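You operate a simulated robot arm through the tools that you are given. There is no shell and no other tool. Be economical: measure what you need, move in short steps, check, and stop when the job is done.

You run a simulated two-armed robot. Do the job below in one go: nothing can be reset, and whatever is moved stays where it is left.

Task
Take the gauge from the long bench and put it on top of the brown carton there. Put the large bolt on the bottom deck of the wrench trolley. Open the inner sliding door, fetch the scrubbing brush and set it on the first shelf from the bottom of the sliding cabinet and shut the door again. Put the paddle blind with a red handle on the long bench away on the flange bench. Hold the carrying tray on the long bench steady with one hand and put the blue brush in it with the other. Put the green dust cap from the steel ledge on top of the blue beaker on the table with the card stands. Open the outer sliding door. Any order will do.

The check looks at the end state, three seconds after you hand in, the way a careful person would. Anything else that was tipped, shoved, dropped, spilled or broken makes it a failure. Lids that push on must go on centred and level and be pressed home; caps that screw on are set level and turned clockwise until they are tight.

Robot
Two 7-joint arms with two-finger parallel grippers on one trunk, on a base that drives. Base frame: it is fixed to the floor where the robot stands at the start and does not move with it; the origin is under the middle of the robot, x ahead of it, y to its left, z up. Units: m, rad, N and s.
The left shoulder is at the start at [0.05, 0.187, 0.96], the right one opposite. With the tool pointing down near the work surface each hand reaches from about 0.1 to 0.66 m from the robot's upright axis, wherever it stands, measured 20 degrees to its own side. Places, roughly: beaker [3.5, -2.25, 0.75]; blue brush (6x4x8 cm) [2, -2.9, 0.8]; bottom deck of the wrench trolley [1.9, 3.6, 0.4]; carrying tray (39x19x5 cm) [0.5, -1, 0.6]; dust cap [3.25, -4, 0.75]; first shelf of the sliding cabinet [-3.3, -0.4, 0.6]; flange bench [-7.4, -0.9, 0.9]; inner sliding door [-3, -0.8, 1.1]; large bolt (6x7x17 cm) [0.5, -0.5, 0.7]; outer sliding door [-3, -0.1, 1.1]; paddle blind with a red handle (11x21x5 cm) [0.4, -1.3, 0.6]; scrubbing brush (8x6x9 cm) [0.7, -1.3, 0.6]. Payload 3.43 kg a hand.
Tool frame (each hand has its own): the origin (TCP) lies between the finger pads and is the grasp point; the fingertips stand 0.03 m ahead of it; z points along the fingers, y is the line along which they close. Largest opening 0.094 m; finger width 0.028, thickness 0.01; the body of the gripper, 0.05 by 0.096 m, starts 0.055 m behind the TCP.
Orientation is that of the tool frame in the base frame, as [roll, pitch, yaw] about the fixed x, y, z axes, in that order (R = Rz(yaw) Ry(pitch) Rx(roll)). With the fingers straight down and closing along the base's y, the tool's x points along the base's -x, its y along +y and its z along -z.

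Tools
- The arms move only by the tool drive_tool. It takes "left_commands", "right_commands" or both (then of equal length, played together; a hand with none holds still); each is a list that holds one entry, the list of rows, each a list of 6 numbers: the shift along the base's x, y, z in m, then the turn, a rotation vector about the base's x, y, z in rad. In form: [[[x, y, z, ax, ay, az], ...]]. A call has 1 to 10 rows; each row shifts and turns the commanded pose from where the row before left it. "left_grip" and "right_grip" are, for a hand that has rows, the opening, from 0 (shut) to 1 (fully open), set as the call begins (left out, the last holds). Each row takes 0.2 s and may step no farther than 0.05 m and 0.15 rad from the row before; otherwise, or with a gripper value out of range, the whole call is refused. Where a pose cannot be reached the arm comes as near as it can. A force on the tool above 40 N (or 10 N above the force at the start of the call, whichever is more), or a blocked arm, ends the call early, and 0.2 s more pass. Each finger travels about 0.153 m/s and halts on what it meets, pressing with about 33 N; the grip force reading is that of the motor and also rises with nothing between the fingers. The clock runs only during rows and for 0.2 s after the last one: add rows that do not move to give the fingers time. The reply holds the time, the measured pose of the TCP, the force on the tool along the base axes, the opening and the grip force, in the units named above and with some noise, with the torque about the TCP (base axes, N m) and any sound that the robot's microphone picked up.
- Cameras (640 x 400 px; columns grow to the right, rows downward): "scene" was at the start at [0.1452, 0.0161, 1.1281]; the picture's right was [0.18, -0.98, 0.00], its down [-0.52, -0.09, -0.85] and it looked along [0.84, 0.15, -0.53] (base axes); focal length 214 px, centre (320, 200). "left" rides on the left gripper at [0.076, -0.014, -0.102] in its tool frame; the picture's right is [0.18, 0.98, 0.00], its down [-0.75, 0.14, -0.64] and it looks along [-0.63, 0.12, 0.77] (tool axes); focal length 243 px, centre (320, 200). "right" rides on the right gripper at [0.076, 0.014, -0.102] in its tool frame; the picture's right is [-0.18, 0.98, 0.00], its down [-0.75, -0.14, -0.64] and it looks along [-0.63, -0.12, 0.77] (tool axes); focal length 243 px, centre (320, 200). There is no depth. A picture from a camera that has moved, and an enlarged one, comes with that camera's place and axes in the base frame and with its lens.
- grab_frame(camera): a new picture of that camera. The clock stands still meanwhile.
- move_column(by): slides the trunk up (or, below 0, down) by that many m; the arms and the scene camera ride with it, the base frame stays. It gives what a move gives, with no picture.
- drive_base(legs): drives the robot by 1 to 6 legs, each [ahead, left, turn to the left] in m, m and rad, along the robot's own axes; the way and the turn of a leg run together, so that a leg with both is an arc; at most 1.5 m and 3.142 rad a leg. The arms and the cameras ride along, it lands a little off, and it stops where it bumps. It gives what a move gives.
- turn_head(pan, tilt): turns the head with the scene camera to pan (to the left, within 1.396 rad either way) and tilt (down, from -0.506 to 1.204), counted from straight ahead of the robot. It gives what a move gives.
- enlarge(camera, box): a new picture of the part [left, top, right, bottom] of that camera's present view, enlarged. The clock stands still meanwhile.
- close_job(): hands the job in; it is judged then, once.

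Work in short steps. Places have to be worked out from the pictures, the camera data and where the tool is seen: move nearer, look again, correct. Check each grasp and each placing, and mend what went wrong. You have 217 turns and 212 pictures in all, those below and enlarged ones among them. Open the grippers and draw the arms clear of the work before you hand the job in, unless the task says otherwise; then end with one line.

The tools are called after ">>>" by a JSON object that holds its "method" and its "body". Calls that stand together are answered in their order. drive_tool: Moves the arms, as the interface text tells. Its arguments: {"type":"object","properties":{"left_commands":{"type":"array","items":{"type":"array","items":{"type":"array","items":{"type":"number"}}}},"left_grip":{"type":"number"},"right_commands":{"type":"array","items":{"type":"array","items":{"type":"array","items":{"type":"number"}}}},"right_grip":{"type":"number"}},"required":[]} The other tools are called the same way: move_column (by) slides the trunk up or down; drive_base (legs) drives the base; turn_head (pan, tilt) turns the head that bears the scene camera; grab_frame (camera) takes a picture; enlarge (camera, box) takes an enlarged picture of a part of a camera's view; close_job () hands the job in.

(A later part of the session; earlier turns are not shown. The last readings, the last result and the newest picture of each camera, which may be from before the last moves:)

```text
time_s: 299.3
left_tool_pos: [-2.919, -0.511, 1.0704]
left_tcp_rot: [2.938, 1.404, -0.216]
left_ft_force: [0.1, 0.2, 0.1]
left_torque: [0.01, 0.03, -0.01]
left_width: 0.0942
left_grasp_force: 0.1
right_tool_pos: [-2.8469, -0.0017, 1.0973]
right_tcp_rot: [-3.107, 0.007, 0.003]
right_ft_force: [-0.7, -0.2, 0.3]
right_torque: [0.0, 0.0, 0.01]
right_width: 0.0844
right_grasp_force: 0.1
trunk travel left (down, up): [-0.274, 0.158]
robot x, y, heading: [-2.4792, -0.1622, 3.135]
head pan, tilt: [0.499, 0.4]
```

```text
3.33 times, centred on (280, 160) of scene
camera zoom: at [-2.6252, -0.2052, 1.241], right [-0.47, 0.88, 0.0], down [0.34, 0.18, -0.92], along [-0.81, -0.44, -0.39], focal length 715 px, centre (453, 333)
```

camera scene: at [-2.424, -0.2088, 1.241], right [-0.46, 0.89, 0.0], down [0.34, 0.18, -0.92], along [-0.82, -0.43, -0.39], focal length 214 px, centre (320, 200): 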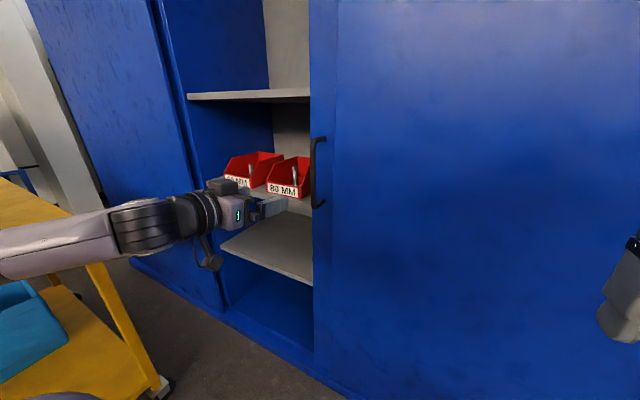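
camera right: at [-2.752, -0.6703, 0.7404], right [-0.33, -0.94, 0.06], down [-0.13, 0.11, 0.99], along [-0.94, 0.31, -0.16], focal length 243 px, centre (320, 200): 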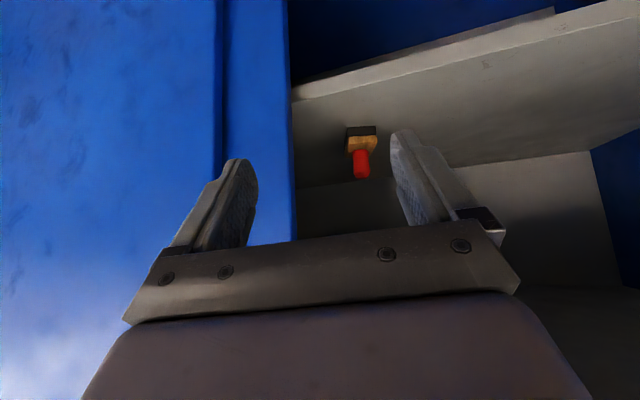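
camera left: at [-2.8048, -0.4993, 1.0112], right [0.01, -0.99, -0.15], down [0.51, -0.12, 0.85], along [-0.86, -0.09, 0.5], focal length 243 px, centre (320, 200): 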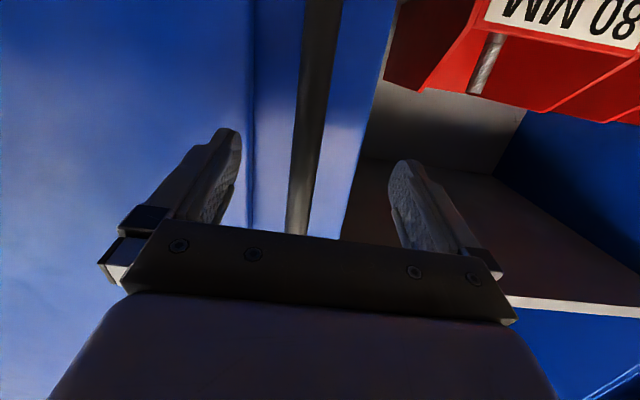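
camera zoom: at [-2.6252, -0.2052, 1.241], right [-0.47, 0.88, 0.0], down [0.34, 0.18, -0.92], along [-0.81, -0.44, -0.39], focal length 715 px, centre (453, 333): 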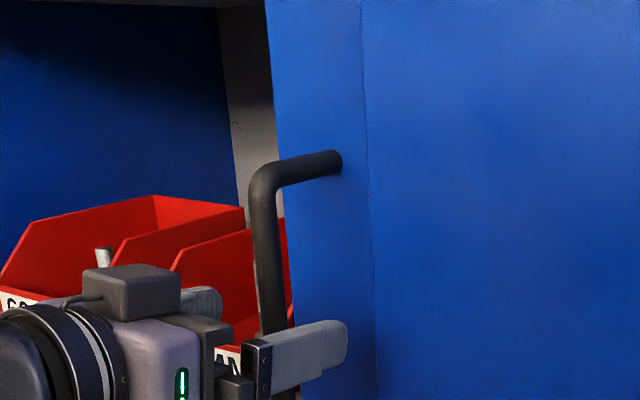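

Straddled. I narrow the fingers a little and slide the base left 0.35 m to push the door shut.

>>> {"method": "drive_tool", "body": {"left_commands": [[[0, 0, 0, 0, 0, 0], [0, 0, 0, 0, 0, 0]]], "left_grip": 0.5}}

>>> {"method": "drive_base", "body": {"legs": [[0, 0.35, 0]]}}

>>> {"method": "grab_frame", "body": {"camera": "scene"}}

```text
time_s: 299.9
left_tool_pos: [-2.9186, -0.5105, 1.0706]
left_tcp_rot: [2.938, 1.408, -0.217]
left_ft_force: [0.1, 0.8, -0.1]
left_torque: [0.02, 0.0, 0.01]
left_width: 0.047
left_grasp_force: 0.1
right_tool_pos: [-2.8486, -0.001, 1.0976]
right_tcp_rot: [-3.111, 0.007, 0.004]
right_ft_force: [-0.2, 1.0, -0.8]
right_torque: [-0.02, -0.01, 0.0]
right_width: 0.0846
right_grasp_force: 0.1
trunk travel left (down, up): [-0.274, 0.158]
robot x, y, heading: [-2.4812, -0.1615, 3.135]
head pan, tilt: [0.499, 0.4]
```

```text
time_s: 302.2
left_tool_pos: [-2.9213, -0.8563, 1.0705]
left_tcp_rot: [2.939, 1.405, -0.217]
left_ft_force: [-0.1, 1.0, -0.1]
left_torque: [0.0, -0.02, 0.01]
left_width: 0.0471
left_grasp_force: 0.0
right_tool_pos: [-2.8492, -0.3488, 1.0973]
right_tcp_rot: [-3.109, 0.006, 0.002]
right_ft_force: [1.4, -0.7, 0.5]
right_torque: [0.01, 0.0, -0.02]
right_width: 0.0845
right_grasp_force: 0.0
trunk travel left (down, up): [-0.274, 0.158]
robot x, y, heading: [-2.4852, -0.5081, 3.135]
head pan, tilt: [0.499, 0.4]
```

```text
102 pictures are left
camera scene: at [-2.627, -0.5531, 1.241], right [-0.47, 0.88, 0.0], down [0.34, 0.18, -0.92], along [-0.81, -0.43, -0.39], focal length 214 px, centre (320, 200)
```

scene: 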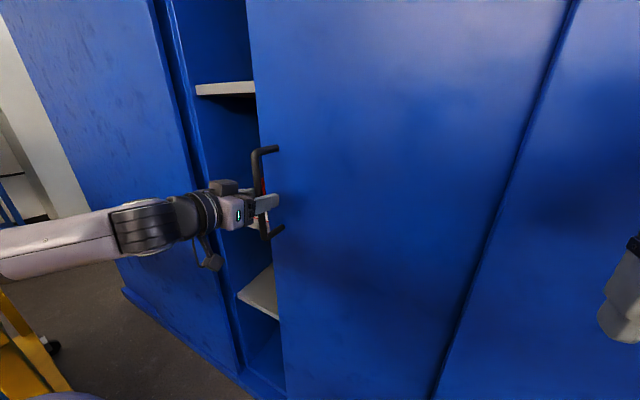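

Closing nicely. Another 0.2 m with the base, and the rest with the arm.

>>> {"method": "drive_base", "body": {"legs": [[0, 0.2, 0]]}}

>>> {"method": "drive_tool", "body": {"left_commands": [[[0, -0.03, 0, 0, 0, 0], [0, -0.03, 0, 0, 0, 0], [0, -0.02, 0, 0, 0, 0], [0, -0.01, 0, 0, 0, 0], [0, -0.01, 0, 0, 0, 0]]], "left_grip": 0.5}}

>>> {"method": "grab_frame", "body": {"camera": "scene"}}

```text
time_s: 303.8
left_tool_pos: [-2.9217, -1.0635, 1.0705]
left_tcp_rot: [2.94, 1.405, -0.218]
left_ft_force: [-0.2, 0.4, -0.1]
left_torque: [-0.02, 0.04, -0.01]
left_width: 0.047
left_grasp_force: 0.0
right_tool_pos: [-2.8494, -0.5556, 1.0971]
right_tcp_rot: [-3.109, 0.008, 0.001]
right_ft_force: [0.5, 0.0, -0.7]
right_torque: [0.01, 0.0, -0.01]
right_width: 0.0847
right_grasp_force: 0.0
trunk travel left (down, up): [-0.274, 0.158]
robot x, y, heading: [-2.487, -0.7172, 3.133]
head pan, tilt: [0.499, 0.4]
```

```text
time_s: 305.0
left_tool_pos: [-2.9228, -1.1532, 1.0704]
left_tcp_rot: [2.939, 1.403, -0.24]
left_ft_force: [-2.2, 29.4, -6.8]
left_torque: [0.35, -0.02, -0.33]
left_width: 0.0635
left_grasp_force: 14.3
right_tool_pos: [-2.8515, -0.5519, 1.0953]
right_tcp_rot: [-3.11, 0.008, 0.001]
right_ft_force: [0.2, 0.3, 0.1]
right_torque: [-0.02, 0.0, -0.02]
right_width: 0.0846
right_grasp_force: 0.1
trunk travel left (down, up): [-0.274, 0.158]
robot x, y, heading: [-2.4861, -0.7155, 3.134]
head pan, tilt: [0.499, 0.4]
```

```text
101 pictures are left
camera scene: at [-2.629, -0.7563, 1.241], right [-0.47, 0.88, 0.0], down [0.34, 0.18, -0.92], along [-0.81, -0.44, -0.39], focal length 214 px, centre (320, 200)
```

scene: 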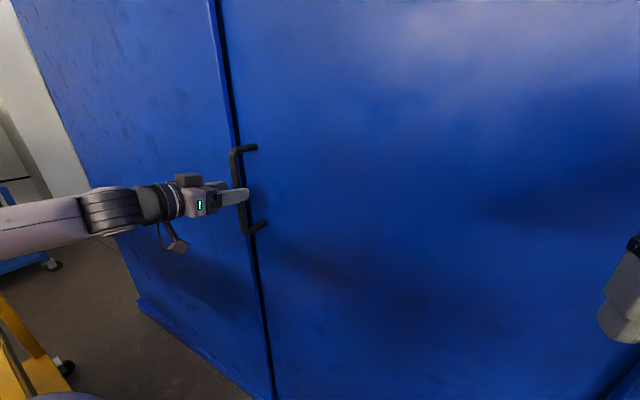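

The inner door is shut against its stop (29 N). I ease off, withdraw the left hand and fold it.

>>> {"method": "drive_tool", "body": {"left_commands": [[[0, 0.02, 0, 0, 0, 0], [0.03, 0, 0, 0, 0, 0], [0.04, 0, 0, 0, 0, 0], [0.045, 0, 0, 0, 0, 0], [0.03, 0.02, 0.02, 0, -0.14, 0], [0.03, 0.02, 0.02, 0, -0.14, 0], [0.03, 0.02, 0.02, 0, -0.14, 0.03], [0.03, 0.02, 0.02, 0.03, -0.14, 0.03], [0.02, 0.02, 0.02, 0.03, -0.14, 0.03], [0.02, 0.02, 0, 0.03, -0.14, 0.03]]], "left_grip": 0.5}}

>>> {"method": "drive_tool", "body": {"left_commands": [[[0.0, 0, 0, 0, -0.14, 0], [0, 0, 0, 0, -0.14, 0], [0, 0, 0, 0, -0.14, 0], [0, 0, 0, 0, -0.12, 0]]], "left_grip": 0.5}}

>>> {"method": "drive_base", "body": {"legs": [[-0.2, 0, 0], [0, -0.6, 0]]}}

>>> {"method": "turn_head", "body": {"pan": -0.3, "tilt": 0.4}}

>>> {"method": "grab_frame", "body": {"camera": "scene"}}

```text
time_s: 307.2
left_tool_pos: [-2.7984, -1.1617, 1.0914]
left_tcp_rot: [3.059, 1.278, -0.044]
left_ft_force: [0.3, 0.5, -0.8]
left_torque: [0.03, 0.03, 0.01]
left_width: 0.0471
left_grasp_force: 0.1
left hand out of reach, approached as far as the arm can: row 4, 5, 6, 7, 8, 9, 10
right_tool_pos: [-2.8505, -0.5555, 1.0985]
right_tcp_rot: [-3.11, 0.007, 0.002]
right_ft_force: [0.8, 1.0, 0.4]
right_torque: [-0.04, 0.02, 0.02]
right_width: 0.0842
right_grasp_force: 0.1
trunk travel left (down, up): [-0.274, 0.158]
robot x, y, heading: [-2.4863, -0.7141, 3.134]
head pan, tilt: [0.499, 0.4]
```

```text
time_s: 308.2
left_tool_pos: [-2.8006, -1.1599, 1.0905]
left_tcp_rot: [3.093, 0.734, -0.012]
left_ft_force: [0.1, -0.2, -0.5]
left_torque: [0.01, 0.03, 0.0]
left_width: 0.047
left_grasp_force: 0.1
right_tool_pos: [-2.8508, -0.5543, 1.0983]
right_tcp_rot: [-3.11, 0.008, 0.002]
right_ft_force: [-0.8, -0.4, 0.2]
right_torque: [0.01, -0.03, 0.03]
right_width: 0.0846
right_grasp_force: 0.0
trunk travel left (down, up): [-0.274, 0.158]
robot x, y, heading: [-2.487, -0.7171, 3.134]
head pan, tilt: [0.499, 0.4]
```

```text
time_s: 312.9
left_tool_pos: [-2.5941, -0.5537, 1.0915]
left_tcp_rot: [3.093, 0.737, 0.0]
left_ft_force: [0.7, 1.0, 0.7]
left_torque: [-0.01, 0.01, 0.02]
left_width: 0.047
left_grasp_force: 0.1
right_tool_pos: [-2.6547, 0.0494, 1.0975]
right_tcp_rot: [-3.11, 0.006, 0.018]
right_ft_force: [0.5, -0.2, 0.3]
right_torque: [-0.03, 0.0, -0.01]
right_width: 0.0846
right_grasp_force: 0.1
trunk travel left (down, up): [-0.274, 0.158]
robot x, y, heading: [-2.2901, -0.1079, -3.131]
head pan, tilt: [0.499, 0.4]
```

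```text
time_s: 314.0
left_tool_pos: [-2.5946, -0.5544, 1.0908]
left_tcp_rot: [3.093, 0.738, 0.002]
left_ft_force: [-0.5, -0.4, 0.5]
left_torque: [0.0, 0.0, -0.02]
left_width: 0.047
left_grasp_force: 0.1
right_tool_pos: [-2.6539, 0.0495, 1.0974]
right_tcp_rot: [-3.109, 0.008, 0.018]
right_ft_force: [-0.7, -0.5, -0.8]
right_torque: [0.01, 0.0, -0.01]
right_width: 0.0846
right_grasp_force: 0.1
trunk travel left (down, up): [-0.274, 0.158]
robot x, y, heading: [-2.2875, -0.1083, -3.133]
head pan, tilt: [-0.3, 0.4]
```

```text
100 pictures are left
camera scene: at [-2.4374, -0.0808, 1.241], right [0.29, 0.96, 0.0], down [0.37, -0.11, -0.92], along [-0.88, 0.26, -0.39], focal length 214 px, centre (320, 200)
```

scene: 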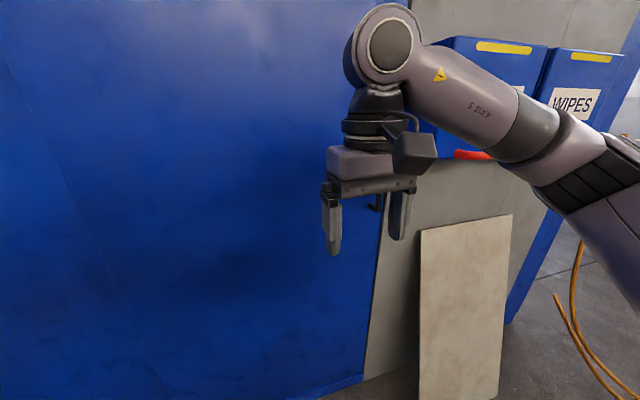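

Outer handle is at about (-2.95, 0.25), z 0.97–1.17. I turn the right hand forward beside it.

>>> {"method": "drive_tool", "body": {"right_commands": [[[-0.012, 0.02, -0.004, 0, 0.14, 0], [-0.012, 0.02, -0.004, 0, 0.14, 0], [-0.012, 0.02, -0.004, 0, 0.14, 0], [-0.012, 0.02, -0.004, 0, 0.14, 0], [-0.012, 0.02, -0.004, 0, 0.14, 0], [-0.012, 0.02, -0.004, 0, 0.14, 0], [-0.012, 0.02, -0.004, 0, 0.14, 0], [-0.012, 0.02, -0.004, 0, 0.14, 0], [-0.012, 0.02, -0.004, 0, 0.14, 0], [-0.012, 0.02, -0.004, 0, 0.14, 0]]], "right_grip": 1}}

>>> {"method": "grab_frame", "body": {"camera": "right"}}

>>> {"method": "grab_frame", "body": {"camera": "scene"}}

```text
time_s: 316.2
left_tool_pos: [-2.595, -0.5557, 1.0908]
left_tcp_rot: [3.092, 0.735, 0.001]
left_ft_force: [0.1, 0.2, 0.9]
left_torque: [0.0, 0.04, 0.05]
left_width: 0.0474
left_grasp_force: 0.1
right_tool_pos: [-2.7766, 0.2484, 1.058]
right_tcp_rot: [-3.007, 1.407, 0.108]
right_ft_force: [0.4, -0.9, 0.6]
right_torque: [0.02, 0.0, 0.03]
right_width: 0.094
right_grasp_force: 0.0
trunk travel left (down, up): [-0.274, 0.158]
robot x, y, heading: [-2.2902, -0.109, -3.135]
head pan, tilt: [-0.3, 0.4]
```

```text
99 pictures are left
camera right: at [-2.6639, 0.2312, 0.9989], right [-0.06, -0.99, 0.16], down [0.52, 0.11, 0.85], along [-0.86, 0.13, 0.5], focal length 243 px, centre (320, 200)
```

right: 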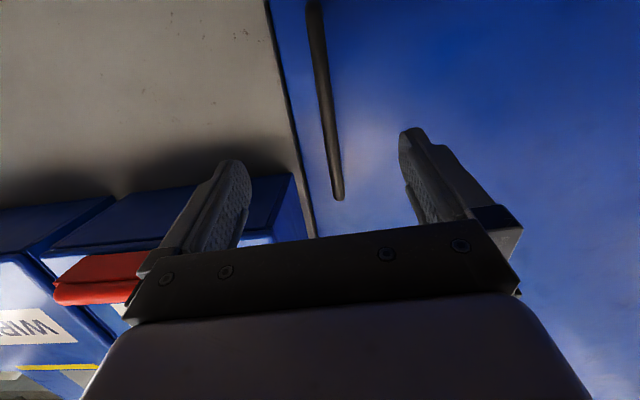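

```text
98 pictures are left
camera scene: at [-2.4374, -0.0806, 1.2411], right [0.29, 0.96, 0.0], down [0.37, -0.11, -0.92], along [-0.88, 0.27, -0.39], focal length 214 px, centre (320, 200)
```

scene: 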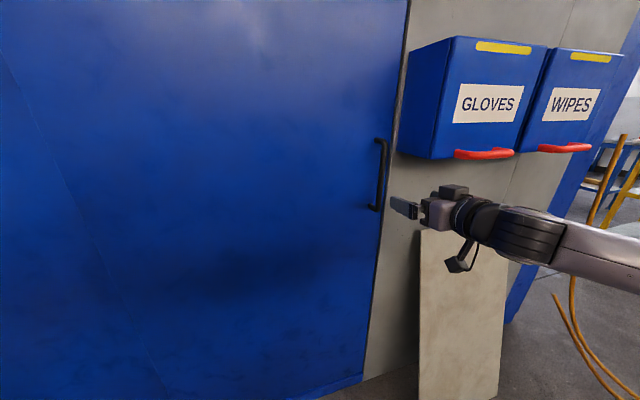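

Bar at (-2.938, 0.248), aligned. I drive ahead 0.147 m to straddle it.

>>> {"method": "drive_base", "body": {"legs": [[0.147, 0, 0]]}}

>>> {"method": "grab_frame", "body": {"camera": "right"}}

>>> {"method": "enlarge", "body": {"camera": "scene", "box": [340, 110, 500, 230]}}

```text
time_s: 317.5
left_tool_pos: [-2.7359, -0.5559, 1.0907]
left_tcp_rot: [3.091, 0.736, 0.001]
left_ft_force: [-0.6, 0.5, -0.1]
left_torque: [-0.02, 0.01, -0.02]
left_width: 0.0469
left_grasp_force: 0.1
right_tool_pos: [-2.9189, 0.2468, 1.0567]
right_tcp_rot: [-3.008, 1.405, 0.107]
right_ft_force: [-0.4, -0.8, 0.0]
right_torque: [0.0, -0.02, -0.02]
right_width: 0.0939
right_grasp_force: 0.0
trunk travel left (down, up): [-0.274, 0.158]
robot x, y, heading: [-2.4296, -0.1096, -3.134]
head pan, tilt: [-0.3, 0.4]
```

```text
97 pictures are left
camera right: at [-2.8057, 0.2294, 0.9991], right [-0.06, -0.99, 0.16], down [0.51, 0.11, 0.85], along [-0.86, 0.13, 0.5], focal length 243 px, centre (320, 200)
```

right: 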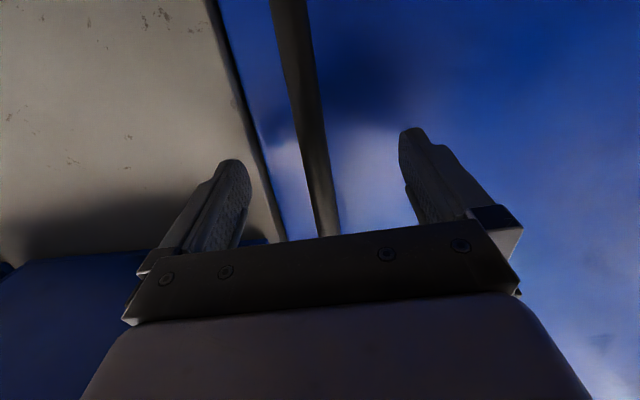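

```text
3.33 times, centred on (420, 170) of scene
camera zoom: at [-2.579, -0.0821, 1.241], right [0.29, 0.96, 0.0], down [0.37, -0.11, -0.92], along [-0.88, 0.26, -0.39], focal length 715 px, centre (-13, 300)
```

zoom: 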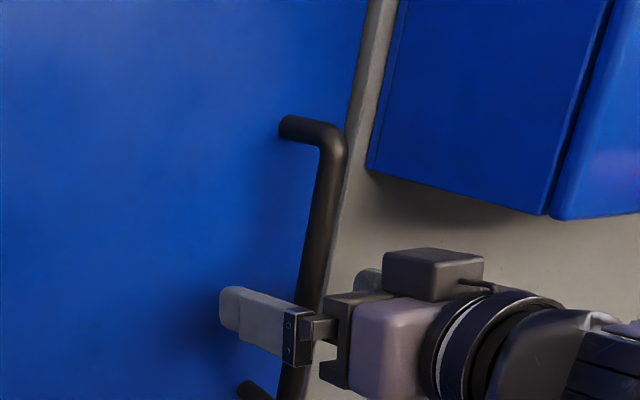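

Straddled. I narrow the fingers and slide the base left 0.3 m to open the outer door.

>>> {"method": "drive_tool", "body": {"right_commands": [[[0, 0, 0, 0, 0, 0], [0, 0, 0, 0, 0, 0]]], "right_grip": 0.5}}

>>> {"method": "drive_base", "body": {"legs": [[0, 0.3, 0]]}}

>>> {"method": "grab_frame", "body": {"camera": "scene"}}

```text
time_s: 318.1
left_tool_pos: [-2.736, -0.5577, 1.0903]
left_tcp_rot: [3.092, 0.739, 0.001]
left_ft_force: [-0.4, -0.6, 0.5]
left_torque: [0.0, -0.01, 0.02]
left_width: 0.047
left_grasp_force: 0.1
right_tool_pos: [-2.9182, 0.2465, 1.0581]
right_tcp_rot: [-3.007, 1.407, 0.103]
right_ft_force: [0.6, 1.0, -0.5]
right_torque: [0.02, 0.0, 0.03]
right_width: 0.047
right_grasp_force: 0.1
trunk travel left (down, up): [-0.274, 0.158]
robot x, y, heading: [-2.4273, -0.1111, -3.136]
head pan, tilt: [-0.3, 0.4]
```

```text
time_s: 320.2
left_tool_pos: [-2.7311, -0.8582, 1.0893]
left_tcp_rot: [3.093, 0.738, 0.004]
left_ft_force: [-0.5, 0.2, 0.2]
left_torque: [0.0, 0.0, 0.0]
left_width: 0.0473
left_grasp_force: 0.1
right_tool_pos: [-2.9171, -0.0558, 1.0587]
right_tcp_rot: [-3.004, 1.407, 0.108]
right_ft_force: [0.7, -2.8, 1.1]
right_torque: [-0.04, -0.02, 0.05]
right_width: 0.0481
right_grasp_force: 0.7
trunk travel left (down, up): [-0.274, 0.158]
robot x, y, heading: [-2.4306, -0.4059, -3.126]
head pan, tilt: [-0.3, 0.4]
```

```text
95 pictures are left
camera scene: at [-2.5756, -0.3835, 1.2411], right [0.29, 0.96, 0.0], down [0.37, -0.11, -0.92], along [-0.88, 0.26, -0.39], focal length 214 px, centre (320, 200)
```

scene: 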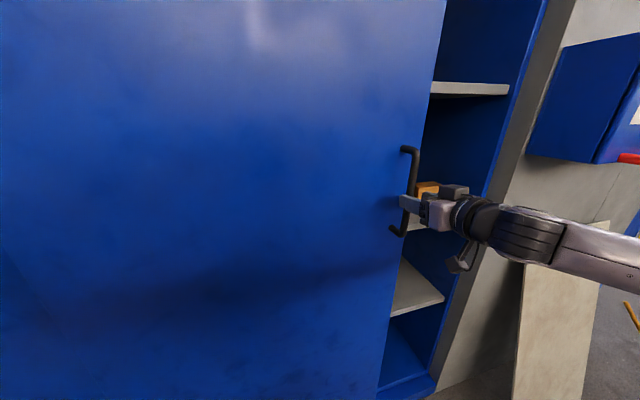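

Opening well. Another 0.27 m with the base, then the arm to the stop.

>>> {"method": "drive_base", "body": {"legs": [[0, 0.27, 0]]}}

>>> {"method": "drive_tool", "body": {"right_commands": [[[0, -0.03, 0, 0, 0, 0], [0, -0.02, 0, 0, 0, 0], [0, -0.02, 0, 0, 0, 0], [0, -0.02, 0, 0, 0, 0]]], "right_grip": 0.5}}

>>> {"method": "grab_frame", "body": {"camera": "scene"}}

```text
time_s: 322.1
left_tool_pos: [-2.728, -1.1312, 1.0899]
left_tcp_rot: [3.091, 0.737, 0.008]
left_ft_force: [1.0, 0.0, -0.3]
left_torque: [0.02, 0.02, -0.03]
left_width: 0.0469
left_grasp_force: 0.1
right_tool_pos: [-2.9142, -0.328, 1.0578]
right_tcp_rot: [-3.001, 1.406, 0.112]
right_ft_force: [0.1, 0.1, 0.5]
right_torque: [-0.03, 0.0, 0.0]
right_width: 0.047
right_grasp_force: 0.0
trunk travel left (down, up): [-0.274, 0.158]
robot x, y, heading: [-2.426, -0.6826, -3.127]
head pan, tilt: [-0.3, 0.4]
```

```text
time_s: 323.1
left_tool_pos: [-2.727, -1.1264, 1.0925]
left_tcp_rot: [3.084, 0.739, 0.0]
left_ft_force: [0.9, 0.7, -0.1]
left_torque: [-0.03, -0.03, -0.01]
left_width: 0.0471
left_grasp_force: 0.0
right_tool_pos: [-2.9161, -0.4075, 1.0598]
right_tcp_rot: [-3.005, 1.411, 0.084]
right_ft_force: [-0.1, 34.9, 4.1]
right_torque: [-0.27, 0.2, -0.7]
right_width: 0.0669
right_grasp_force: 17.2
trunk travel left (down, up): [-0.274, 0.158]
robot x, y, heading: [-2.4215, -0.6832, -3.131]
head pan, tilt: [-0.3, 0.4]
```

```text
94 pictures are left
camera scene: at [-2.5722, -0.6512, 1.2411], right [0.28, 0.96, 0.0], down [0.37, -0.11, -0.92], along [-0.88, 0.26, -0.39], focal length 214 px, centre (320, 200)
```

scene: 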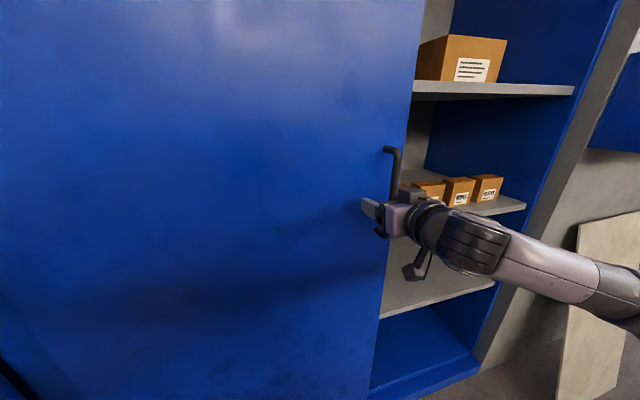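

The outer door is fully open at its stop. I release the handle, withdraw and fold the right hand, then back away.

>>> {"method": "drive_tool", "body": {"right_commands": [[[0, 0.02, 0, 0, 0, 0], [0.03, 0, 0, 0, 0, 0], [0.04, 0, 0, 0, 0, 0], [0.045, 0, 0, 0, 0, 0], [0, 0, 0, 0, -0.14, 0], [0, 0, 0, 0, -0.14, 0], [0, 0, 0, 0, -0.14, 0], [0, 0, 0, 0, -0.14, 0], [0, 0, 0, 0, -0.14, 0]]], "right_grip": 0.5}}

>>> {"method": "grab_frame", "body": {"camera": "scene"}}

```text
time_s: 325.1
left_tool_pos: [-2.7273, -1.1313, 1.0907]
left_tcp_rot: [3.093, 0.737, 0.007]
left_ft_force: [0.0, -0.3, 0.0]
left_torque: [0.01, 0.0, 0.03]
left_width: 0.047
left_grasp_force: 0.2
right_tool_pos: [-2.8759, -0.3856, 1.0722]
right_tcp_rot: [-3.095, 0.703, 0.024]
right_ft_force: [-0.1, -0.4, 0.4]
right_torque: [0.0, -0.01, -0.01]
right_width: 0.0468
right_grasp_force: 0.1
right hand out of reach, approached as far as the arm can: row 3, 4
trunk travel left (down, up): [-0.274, 0.158]
robot x, y, heading: [-2.4258, -0.6806, -3.129]
head pan, tilt: [-0.3, 0.4]
```

```text
93 pictures are left
camera scene: at [-2.5726, -0.656, 1.241], right [0.28, 0.96, 0.0], down [0.37, -0.11, -0.92], along [-0.88, 0.26, -0.39], focal length 214 px, centre (320, 200)
```

scene: 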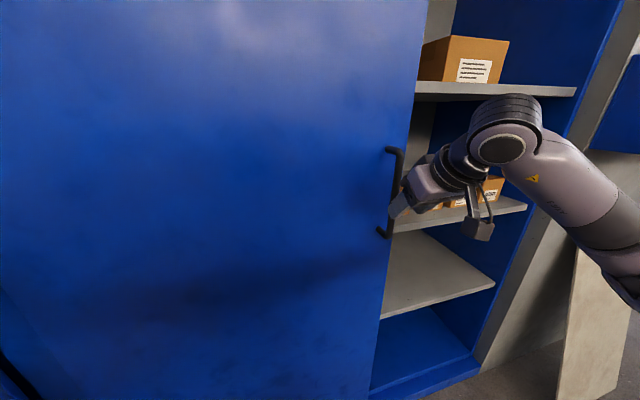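

I back off 0.12, slide right away from the cart, then retreat and fold both hands down.

>>> {"method": "drive_base", "body": {"legs": [[-0.15, 0, 0], [0, -0.45, 0], [-0.9, 0, 0]]}}

>>> {"method": "drive_tool", "body": {"left_commands": [[[0, 0.02, 0, 0, -0.14, 0], [0, 0.02, 0, 0, -0.14, 0], [0, 0.03, 0, 0, -0.14, 0], [0, 0.03, 0, 0, -0.14, 0], [0, 0.03, 0, 0.04, -0.14, 0], [0, 0.03, 0, 0, -0.03, 0], [0, 0.03, 0, 0, 0, 0], [0, 0.03, 0, 0, 0, 0]]], "right_commands": [[[0.01, 0, 0, 0, -0.14, 0], [0.01, 0, 0, 0, -0.14, 0], [0.01, 0, 0, 0, -0.14, 0], [0.01, 0, 0, 0, -0.14, 0], [0.01, -0.02, 0, -0.04, -0.14, 0], [0, -0.02, 0, 0, 0, 0], [0, -0.02, 0, 0, 0, 0], [0, -0.02, 0, 0, 0, 0]]], "left_grip": 1, "right_grip": 1}}

>>> {"method": "turn_head", "body": {"pan": 0, "tilt": 0.25}}

>>> {"method": "grab_frame", "body": {"camera": "scene"}}

```text
time_s: 333.2
left_tool_pos: [-1.6704, -0.668, 1.0899]
left_tcp_rot: [3.093, 0.738, 0.005]
left_ft_force: [-0.5, -0.7, 0.7]
left_torque: [0.04, -0.02, 0.0]
left_width: 0.0468
left_grasp_force: 0.2
right_tool_pos: [-1.8196, 0.0776, 1.0717]
right_tcp_rot: [-3.093, 0.708, 0.024]
right_ft_force: [-0.8, 1.0, -1.1]
right_torque: [-0.04, 0.03, 0.0]
right_width: 0.047
right_grasp_force: 0.1
trunk travel left (down, up): [-0.274, 0.158]
robot x, y, heading: [-1.3677, -0.2191, -3.125]
head pan, tilt: [-0.3, 0.4]
```

```text
time_s: 335.0
left_tool_pos: [-1.6718, -0.4486, 1.0905]
left_tcp_rot: [3.127, 0.007, 0.009]
left_ft_force: [-1.6, 0.0, -0.7]
left_torque: [-0.01, 0.0, 0.01]
left_width: 0.0937
left_grasp_force: 0.1
right_tool_pos: [-1.7691, -0.0031, 1.0727]
right_tcp_rot: [3.132, 0.008, 0.013]
right_ft_force: [-0.6, -0.4, 0.8]
right_torque: [-0.01, -0.02, 0.02]
right_width: 0.0943
right_grasp_force: 0.0
trunk travel left (down, up): [-0.274, 0.158]
robot x, y, heading: [-1.3686, -0.2188, -3.129]
head pan, tilt: [-0.3, 0.4]
```

```text
time_s: 335.8
left_tool_pos: [-1.6715, -0.4498, 1.0893]
left_tcp_rot: [3.128, 0.007, 0.009]
left_ft_force: [-0.1, 0.5, -0.3]
left_torque: [-0.02, 0.04, 0.02]
left_width: 0.0935
left_grasp_force: 0.0
right_tool_pos: [-1.7683, -0.003, 1.0731]
right_tcp_rot: [3.133, 0.006, 0.016]
right_ft_force: [0.0, 0.0, 0.6]
right_torque: [0.02, 0.06, -0.04]
right_width: 0.0938
right_grasp_force: 0.0
trunk travel left (down, up): [-0.274, 0.158]
robot x, y, heading: [-1.3669, -0.2178, -3.132]
head pan, tilt: [0.0, 0.25]
```

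```text
92 pictures are left
camera scene: at [-1.5202, -0.2198, 1.255], right [-0.01, 1.0, 0.0], down [0.25, 0.0, -0.97], along [-0.97, -0.01, -0.25], focal length 214 px, centre (320, 200)
```

scene: 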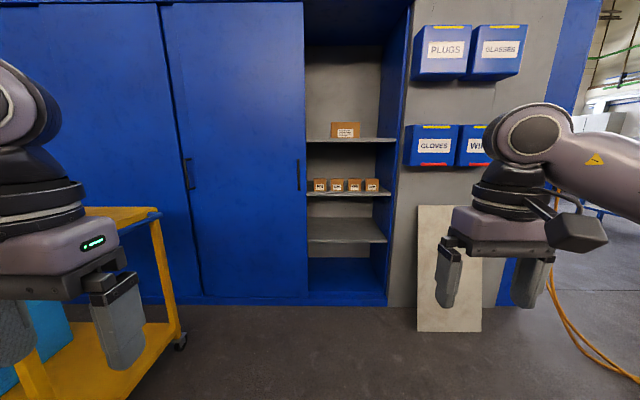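

Cabinet state is right: outer open, inner shut. Next the bolt: I turn round and drive to the long bench at y≈-0.3.

>>> {"method": "drive_base", "body": {"legs": [[0, 0, 3.13], [1.2, -0.08, 0]]}}

>>> {"method": "turn_head", "body": {"pan": -0.2, "tilt": 0.6}}

>>> {"method": "grab_frame", "body": {"camera": "scene"}}

```text
time_s: 349.3
left_tool_pos: [0.1358, -0.0332, 1.0903]
left_tcp_rot: [3.128, 0.008, -3.125]
left_ft_force: [0.5, -0.2, 0.3]
left_torque: [-0.01, -0.02, 0.0]
left_width: 0.0941
left_grasp_force: 0.0
right_tool_pos: [0.234, -0.4787, 1.0734]
right_tcp_rot: [3.132, 0.007, -3.121]
right_ft_force: [0.1, -0.6, -0.4]
right_torque: [0.01, 0.01, -0.01]
right_width: 0.0941
right_grasp_force: 0.1
trunk travel left (down, up): [-0.274, 0.158]
robot x, y, heading: [-0.1668, -0.2669, 0.018]
head pan, tilt: [0.0, 0.25]
```

```text
time_s: 350.1
left_tool_pos: [0.1352, -0.0331, 1.0895]
left_tcp_rot: [3.129, 0.006, -3.127]
left_ft_force: [-0.6, -0.4, -1.3]
left_torque: [0.0, 0.0, 0.01]
left_width: 0.094
left_grasp_force: 0.2
right_tool_pos: [0.2344, -0.4779, 1.0726]
right_tcp_rot: [3.133, 0.006, -3.12]
right_ft_force: [0.3, 0.3, -0.8]
right_torque: [0.01, -0.01, 0.0]
right_width: 0.0941
right_grasp_force: 0.1
trunk travel left (down, up): [-0.274, 0.158]
robot x, y, heading: [-0.1664, -0.2674, 0.016]
head pan, tilt: [-0.201, 0.6]
```

```text
91 pictures are left
camera scene: at [-0.0243, -0.2807, 1.2229], right [-0.18, -0.98, 0.0], down [-0.56, 0.1, -0.83], along [0.81, -0.15, -0.56], focal length 214 px, centre (320, 200)
```

scene: 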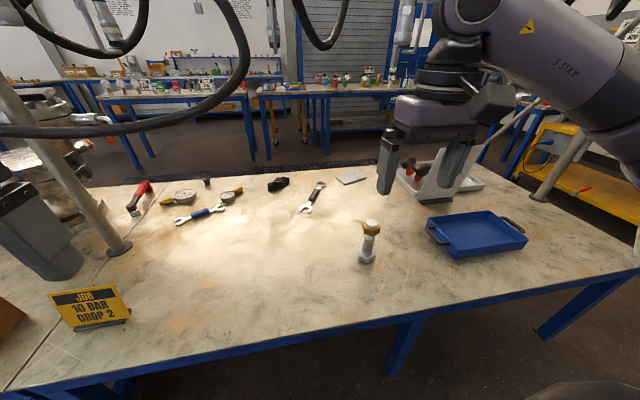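

Bolt stands near (0.464, -0.546). A closer look at its shape.

>>> {"method": "enlarge", "body": {"camera": "scene", "box": [330, 200, 420, 280]}}

>>> {"method": "grab_frame", "body": {"camera": "right"}}

```text
5.00 times, centred on (375, 240) of scene
camera zoom: at [-0.0243, -0.2807, 1.2229], right [-0.18, -0.98, 0.0], down [-0.56, 0.1, -0.83], along [0.81, -0.15, -0.56], focal length 1072 px, centre (45, 0)
```

zoom: 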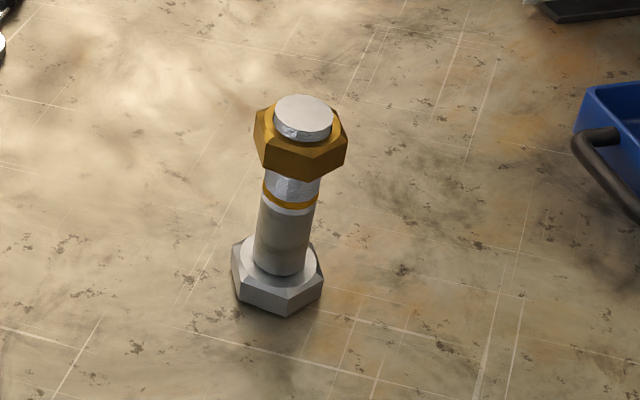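

```text
89 pictures are left
camera right: at [0.1579, -0.4672, 1.1745], right [0.16, 0.99, 0.01], down [0.75, -0.13, 0.65], along [0.64, -0.1, -0.76], focal length 243 px, centre (320, 200)
```

right: 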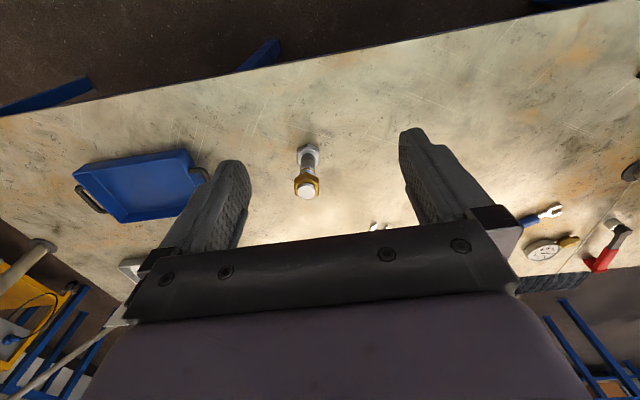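

I lower the trunk 0.1 m, then bring the right hand tilted (0.95 rad) to a pre-grasp behind the shaft.

>>> {"method": "move_column", "body": {"by": -0.1}}

>>> {"method": "drive_tool", "body": {"right_commands": [[[0.013, -0.0085, -0.032, 0, -0.119, 0], [0.013, -0.0085, -0.032, 0, -0.119, 0], [0.013, -0.0085, -0.032, 0, -0.119, 0], [0.013, -0.0085, -0.032, 0, -0.119, 0], [0.013, -0.0085, -0.032, 0, -0.119, 0], [0.013, -0.0085, -0.032, 0, -0.119, 0], [0.013, -0.0085, -0.032, 0, -0.119, 0], [0.013, -0.0085, -0.032, 0, -0.119, 0], [0, 0, 0, 0, 0, 0]]], "right_grip": 1}}

>>> {"method": "grab_frame", "body": {"camera": "right"}}

>>> {"method": "grab_frame", "body": {"camera": "scene"}}

```text
time_s: 351.4
left_tool_pos: [0.1357, -0.0329, 0.989]
left_tcp_rot: [3.127, 0.007, -3.126]
left_ft_force: [0.6, 0.4, 1.0]
left_torque: [0.0, 0.0, 0.03]
left_width: 0.0941
left_grasp_force: 0.0
right_tool_pos: [0.2342, -0.4772, 0.973]
right_tcp_rot: [3.133, 0.007, -3.12]
right_ft_force: [0.3, 1.2, 0.2]
right_torque: [0.0, 0.02, 0.01]
right_width: 0.0939
right_grasp_force: 0.1
trunk travel left (down, up): [-0.174, 0.258]
robot x, y, heading: [-0.1696, -0.2659, 0.018]
head pan, tilt: [-0.201, 0.6]
```

```text
time_s: 353.4
left_tool_pos: [0.1343, -0.0327, 0.9896]
left_tcp_rot: [3.128, 0.007, -3.127]
left_ft_force: [-1.0, -0.6, 0.1]
left_torque: [0.02, -0.01, -0.01]
left_width: 0.0939
left_grasp_force: 0.1
right_tool_pos: [0.3348, -0.5429, 0.7259]
right_tcp_rot: [-3.123, 0.919, -3.106]
right_ft_force: [-0.2, 0.1, -0.2]
right_torque: [-0.01, -0.02, 0.02]
right_width: 0.0938
right_grasp_force: 0.0
right hand out of reach, approached as far as the arm can: row 8
trunk travel left (down, up): [-0.174, 0.258]
robot x, y, heading: [-0.1681, -0.2643, 0.019]
head pan, tilt: [-0.201, 0.6]
```

```text
88 pictures are left
camera right: at [0.2066, -0.5318, 0.7274], right [0.09, 0.99, 0.14], down [-0.05, -0.13, 0.99], along [0.99, -0.1, 0.04], focal length 243 px, centre (320, 200)
```

right: 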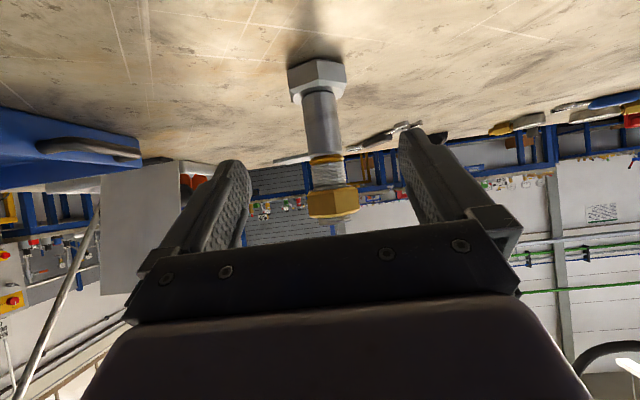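

```text
87 pictures are left
camera scene: at [-0.0243, -0.2808, 1.1228], right [-0.18, -0.98, 0.0], down [-0.56, 0.1, -0.83], along [0.81, -0.15, -0.56], focal length 214 px, centre (320, 200)
```

scene: 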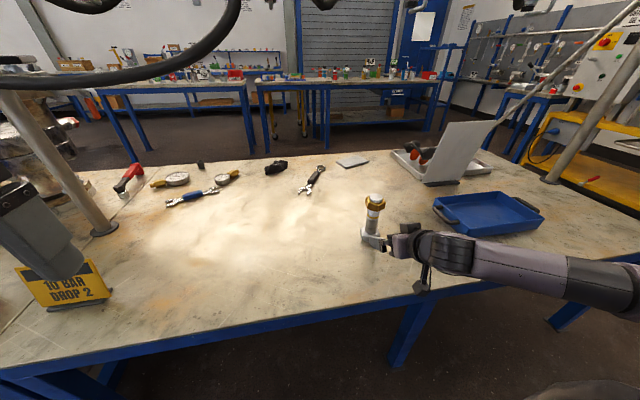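

The bolt is dead ahead (y≈-0.54). I move in 0.13 m, lowering 3.5 cm to the shaft.

>>> {"method": "drive_tool", "body": {"right_commands": [[[0.033, 0, -0.012, 0, 0, 0], [0.033, 0, -0.012, 0, 0, 0], [0.033, 0, -0.008, 0, 0, 0], [0.028, 0, -0.004, 0, 0, 0], [0, 0, 0, 0, 0, 0]]], "right_grip": 1}}

>>> {"method": "grab_frame", "body": {"camera": "right"}}

>>> {"method": "enlarge", "body": {"camera": "scene", "box": [330, 170, 450, 270]}}

```text
time_s: 354.6
left_tool_pos: [0.1346, -0.0327, 0.9912]
left_tcp_rot: [3.128, 0.008, -3.127]
left_ft_force: [-0.4, -0.3, -0.8]
left_torque: [0.02, -0.01, -0.01]
left_width: 0.094
left_grasp_force: 0.1
right_tool_pos: [0.459, -0.5449, 0.6951]
right_tcp_rot: [-3.121, 0.962, -3.104]
right_ft_force: [0.5, -0.1, 0.4]
right_torque: [-0.03, 0.01, 0.01]
right_width: 0.0938
right_grasp_force: 0.1
trunk travel left (down, up): [-0.174, 0.258]
robot x, y, heading: [-0.173, -0.2666, 0.018]
head pan, tilt: [-0.201, 0.6]
```

```text
86 pictures are left
camera right: at [0.3315, -0.5329, 0.6903], right [0.09, 0.99, 0.14], down [-0.09, -0.13, 0.99], along [0.99, -0.1, 0.08], focal length 243 px, centre (320, 200)
```

right: 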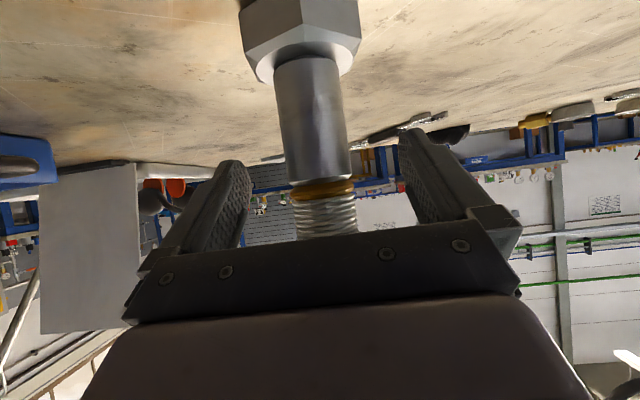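

```text
4.00 times, centred on (390, 220) of scene
camera zoom: at [-0.0243, -0.2807, 1.1228], right [-0.18, -0.98, 0.0], down [-0.56, 0.1, -0.83], along [0.81, -0.15, -0.56], focal length 858 px, centre (40, 120)
```

zoom: 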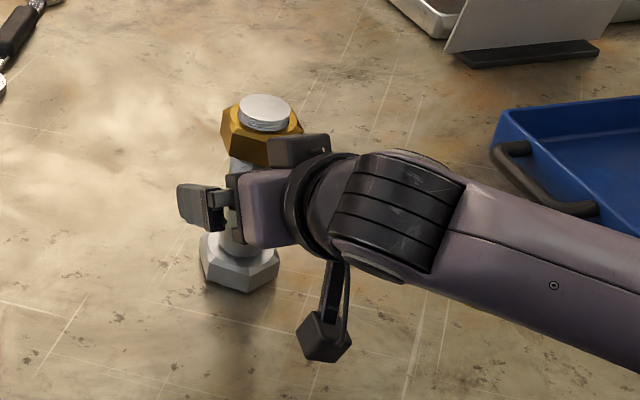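

The shaft lies between the pads. I close.

>>> {"method": "drive_tool", "body": {"right_commands": [[[0, 0, 0, 0, 0, 0], [0, 0, 0, 0, 0, 0], [0, 0, 0, 0, 0, 0], [0, 0, 0, 0, 0, 0]]], "right_grip": 0}}

>>> {"method": "drive_tool", "body": {"right_commands": [[[0, 0, 0.03, 0, 0, 0], [0, 0, 0.03, 0, 0, 0], [0, 0, 0.03, 0, 0, 0], [0, 0, 0, 0, 0, 0]]], "right_grip": 0}}

>>> {"method": "grab_frame", "body": {"camera": "right"}}

>>> {"method": "enlarge", "body": {"camera": "scene", "box": [330, 130, 450, 270]}}

```text
time_s: 355.6
left_tool_pos: [0.1342, -0.0337, 0.9895]
left_tcp_rot: [3.129, 0.006, -3.126]
left_ft_force: [-0.3, 0.2, 0.6]
left_torque: [0.0, -0.01, 0.0]
left_width: 0.094
left_grasp_force: 0.0
right_tool_pos: [0.4577, -0.543, 0.6949]
right_tcp_rot: [-3.122, 0.958, -3.106]
right_ft_force: [-3.1, -1.2, 2.5]
right_torque: [0.33, 0.24, 0.14]
right_width: 0.0372
right_grasp_force: 33.2
trunk travel left (down, up): [-0.174, 0.258]
robot x, y, heading: [-0.1682, -0.2668, 0.022]
head pan, tilt: [-0.201, 0.6]
```

```text
time_s: 356.6
left_tool_pos: [0.1363, -0.0325, 0.9893]
left_tcp_rot: [3.126, 0.008, -3.126]
left_ft_force: [-0.4, 0.3, 0.0]
left_torque: [0.01, 0.01, 0.02]
left_width: 0.094
left_grasp_force: 0.2
right_tool_pos: [0.4614, -0.5468, 0.7781]
right_tcp_rot: [-3.122, 0.956, -3.106]
right_ft_force: [-0.5, 0.0, -11.0]
right_torque: [0.01, 0.17, 0.0]
right_width: 0.0364
right_grasp_force: 33.0
trunk travel left (down, up): [-0.174, 0.258]
robot x, y, heading: [-0.1663, -0.2644, 0.02]
head pan, tilt: [-0.201, 0.6]
```

```text
84 pictures are left
camera right: at [0.3339, -0.5355, 0.7755], right [0.09, 0.99, 0.14], down [-0.09, -0.13, 0.99], along [0.99, -0.1, 0.08], focal length 243 px, centre (320, 200)
```

right: 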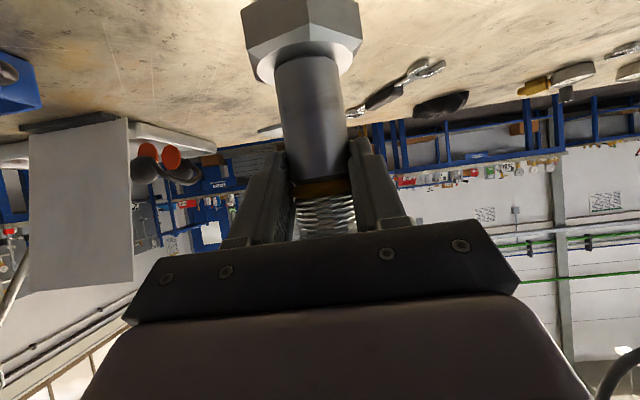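

```text
2.86 times, centred on (390, 200) of scene
camera zoom: at [-0.0234, -0.2812, 1.1226], right [-0.18, -0.98, 0.0], down [-0.56, 0.1, -0.82], along [0.81, -0.15, -0.57], focal length 613 px, centre (120, 200)
```

zoom: 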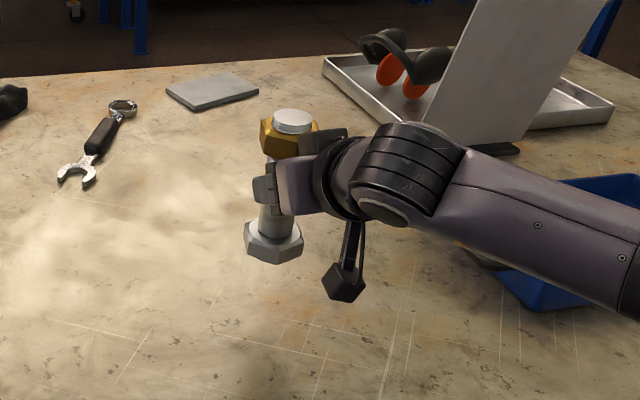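

Bolt held upright (≈1.1 kg). I raise and draw it in, then back off and travel left to look for the wrench trolley.

>>> {"method": "drive_tool", "body": {"right_commands": [[[-0.02, 0, 0.04, 0, 0, 0], [-0.02, 0, 0.04, 0, 0, 0], [-0.03, 0.01, 0.03, 0, 0, 0], [-0.03, 0.01, 0.02, 0, 0, 0]]], "right_grip": 0}}

>>> {"method": "drive_base", "body": {"legs": [[-0.7, 0, 0], [0, 1.3, 0]]}}

>>> {"method": "turn_head", "body": {"pan": 0.75, "tilt": 0.2}}

>>> {"method": "grab_frame", "body": {"camera": "scene"}}

```text
time_s: 357.6
left_tool_pos: [0.1345, -0.0323, 0.9893]
left_tcp_rot: [3.128, 0.007, -3.126]
left_ft_force: [-0.9, -0.1, 0.0]
left_torque: [-0.03, 0.01, 0.0]
left_width: 0.0941
left_grasp_force: 0.2
right_tool_pos: [0.3617, -0.5254, 0.9111]
right_tcp_rot: [-3.12, 0.958, -3.106]
right_ft_force: [0.5, -0.3, -10.1]
right_torque: [0.01, 0.2, 0.01]
right_width: 0.0365
right_grasp_force: 33.2
trunk travel left (down, up): [-0.174, 0.258]
robot x, y, heading: [-0.1677, -0.2665, 0.018]
head pan, tilt: [-0.201, 0.6]
```

```text
time_s: 367.5
left_tool_pos: [-0.5679, 1.229, 0.9897]
left_tcp_rot: [3.127, 0.006, 3.134]
left_ft_force: [-0.2, -0.5, 0.1]
left_torque: [-0.02, 0.01, 0.0]
left_width: 0.094
left_grasp_force: 0.0
right_tool_pos: [-0.3523, 0.7333, 0.9106]
right_tcp_rot: [-3.122, 0.956, -3.128]
right_ft_force: [-0.3, 0.3, -10.5]
right_torque: [0.03, 0.18, -0.01]
right_width: 0.0363
right_grasp_force: 32.8
trunk travel left (down, up): [-0.174, 0.258]
robot x, y, heading: [-0.8719, 1.0052, -0.003]
head pan, tilt: [-0.201, 0.6]
```

```text
time_s: 368.7
left_tool_pos: [-0.5671, 1.23, 0.9893]
left_tcp_rot: [3.126, 0.008, 3.133]
left_ft_force: [0.2, 0.1, 0.2]
left_torque: [0.03, 0.0, 0.02]
left_width: 0.0941
left_grasp_force: 0.1
right_tool_pos: [-0.3524, 0.7332, 0.9104]
right_tcp_rot: [-3.122, 0.958, -3.128]
right_ft_force: [-0.2, 0.3, -11.1]
right_torque: [0.0, 0.18, -0.01]
right_width: 0.0365
right_grasp_force: 33.0
trunk travel left (down, up): [-0.174, 0.258]
robot x, y, heading: [-0.8765, 1.0047, -0.001]
head pan, tilt: [0.75, 0.201]
```

```text
82 pictures are left
camera scene: at [-0.7508, 1.0667, 1.1595], right [0.68, -0.73, 0.0], down [-0.15, -0.14, -0.98], along [0.72, 0.67, -0.2], focal length 214 px, centre (320, 200)
```

scene: 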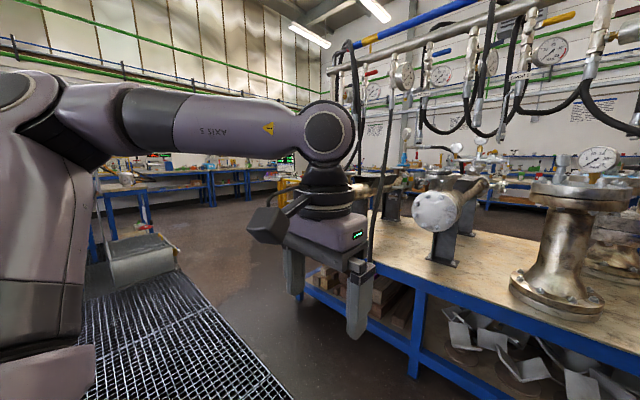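

The trolley should be behind my left wrist near the yellow shape. I move along x≈-0.8 to y≈2.9, past the bench end, and look again.

>>> {"method": "drive_base", "body": {"legs": [[0, 0.95, 0], [0, 0.9, 0]]}}

>>> {"method": "turn_head", "body": {"pan": 0.1, "tilt": 0.3}}

>>> {"method": "grab_frame", "body": {"camera": "scene"}}

```text
time_s: 377.9
left_tool_pos: [-0.5097, 3.046, 0.9903]
left_tcp_rot: [3.127, 0.007, 3.084]
left_ft_force: [-0.1, -0.3, 0.2]
left_torque: [0.0, -0.02, 0.02]
left_width: 0.0939
left_grasp_force: 0.0
right_tool_pos: [-0.32, 2.5382, 0.9107]
right_tcp_rot: [-3.122, 0.955, 3.106]
right_ft_force: [-0.8, -0.3, -9.4]
right_torque: [0.0, 0.15, 0.02]
right_width: 0.0368
right_grasp_force: 32.8
trunk travel left (down, up): [-0.174, 0.258]
robot x, y, heading: [-0.8283, 2.8356, -0.052]
head pan, tilt: [0.75, 0.201]
```

```text
time_s: 379.0
left_tool_pos: [-0.5111, 3.0458, 0.9897]
left_tcp_rot: [3.126, 0.006, 3.086]
left_ft_force: [-0.6, 0.4, -0.3]
left_torque: [-0.01, 0.0, 0.02]
left_width: 0.094
left_grasp_force: 0.1
right_tool_pos: [-0.3185, 2.5383, 0.9091]
right_tcp_rot: [-3.12, 0.956, 3.106]
right_ft_force: [-0.3, 0.0, -10.4]
right_torque: [0.01, 0.19, 0.02]
right_width: 0.0364
right_grasp_force: 32.9
trunk travel left (down, up): [-0.174, 0.258]
robot x, y, heading: [-0.8291, 2.8343, -0.051]
head pan, tilt: [0.099, 0.3]
```

```text
81 pictures are left
camera scene: at [-0.6791, 2.8362, 1.1502], right [0.05, -1.0, 0.0], down [-0.3, -0.01, -0.95], along [0.95, 0.05, -0.3], focal length 214 px, centre (320, 200)
```

scene: 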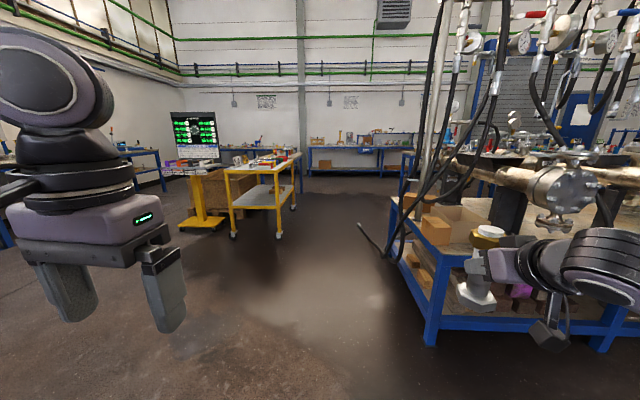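

The yellow trolley with tools on top is at about (1.9, 3.6). I drive towards (0.85, 3.65) in front of it.

>>> {"method": "drive_base", "body": {"legs": [[0, 0, 0.05], [1.1, 0.45, 0], [0.5, 0.35, 0]]}}

>>> {"method": "turn_head", "body": {"pan": -0.1, "tilt": 0.55}}

>>> {"method": "grab_frame", "body": {"camera": "scene"}}

```text
time_s: 388.6
left_tool_pos: [1.0813, 3.8878, 0.9898]
left_tcp_rot: [3.125, 0.007, -3.113]
left_ft_force: [-0.8, -0.5, 0.5]
left_torque: [0.0, -0.01, -0.03]
left_width: 0.094
left_grasp_force: 0.0
right_tool_pos: [1.3152, 3.3977, 0.9107]
right_tcp_rot: [-3.118, 0.957, -3.091]
right_ft_force: [0.7, 0.1, -11.4]
right_torque: [0.01, 0.21, -0.01]
right_width: 0.0365
right_grasp_force: 32.9
trunk travel left (down, up): [-0.174, 0.258]
robot x, y, heading: [0.7803, 3.6536, 0.032]
head pan, tilt: [0.099, 0.3]
```

```text
time_s: 389.3
left_tool_pos: [1.0814, 3.8868, 0.9897]
left_tcp_rot: [3.125, 0.007, -3.112]
left_ft_force: [-0.2, 0.1, 1.1]
left_torque: [0.01, 0.0, 0.0]
left_width: 0.0941
left_grasp_force: 0.0
right_tool_pos: [1.3151, 3.3984, 0.9087]
right_tcp_rot: [-3.118, 0.954, -3.091]
right_ft_force: [-0.2, 0.4, -10.6]
right_torque: [0.01, 0.18, 0.0]
right_width: 0.0364
right_grasp_force: 32.6
trunk travel left (down, up): [-0.174, 0.258]
robot x, y, heading: [0.7808, 3.6508, 0.036]
head pan, tilt: [-0.099, 0.55]
```

```text
80 pictures are left
camera scene: at [0.928, 3.6461, 1.1272], right [-0.07, -1.0, 0.0], down [-0.52, 0.03, -0.85], along [0.85, -0.06, -0.52], focal length 214 px, centre (320, 200)
```

scene: 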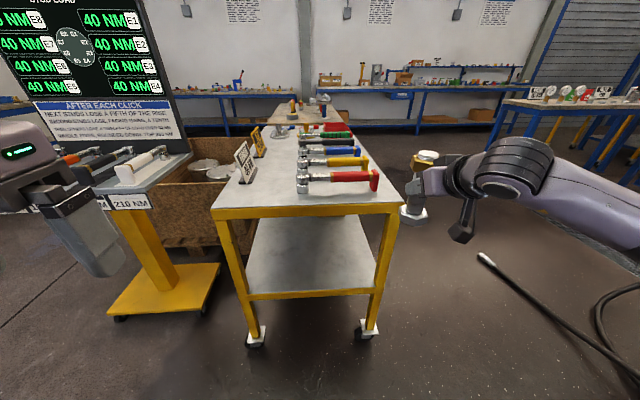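

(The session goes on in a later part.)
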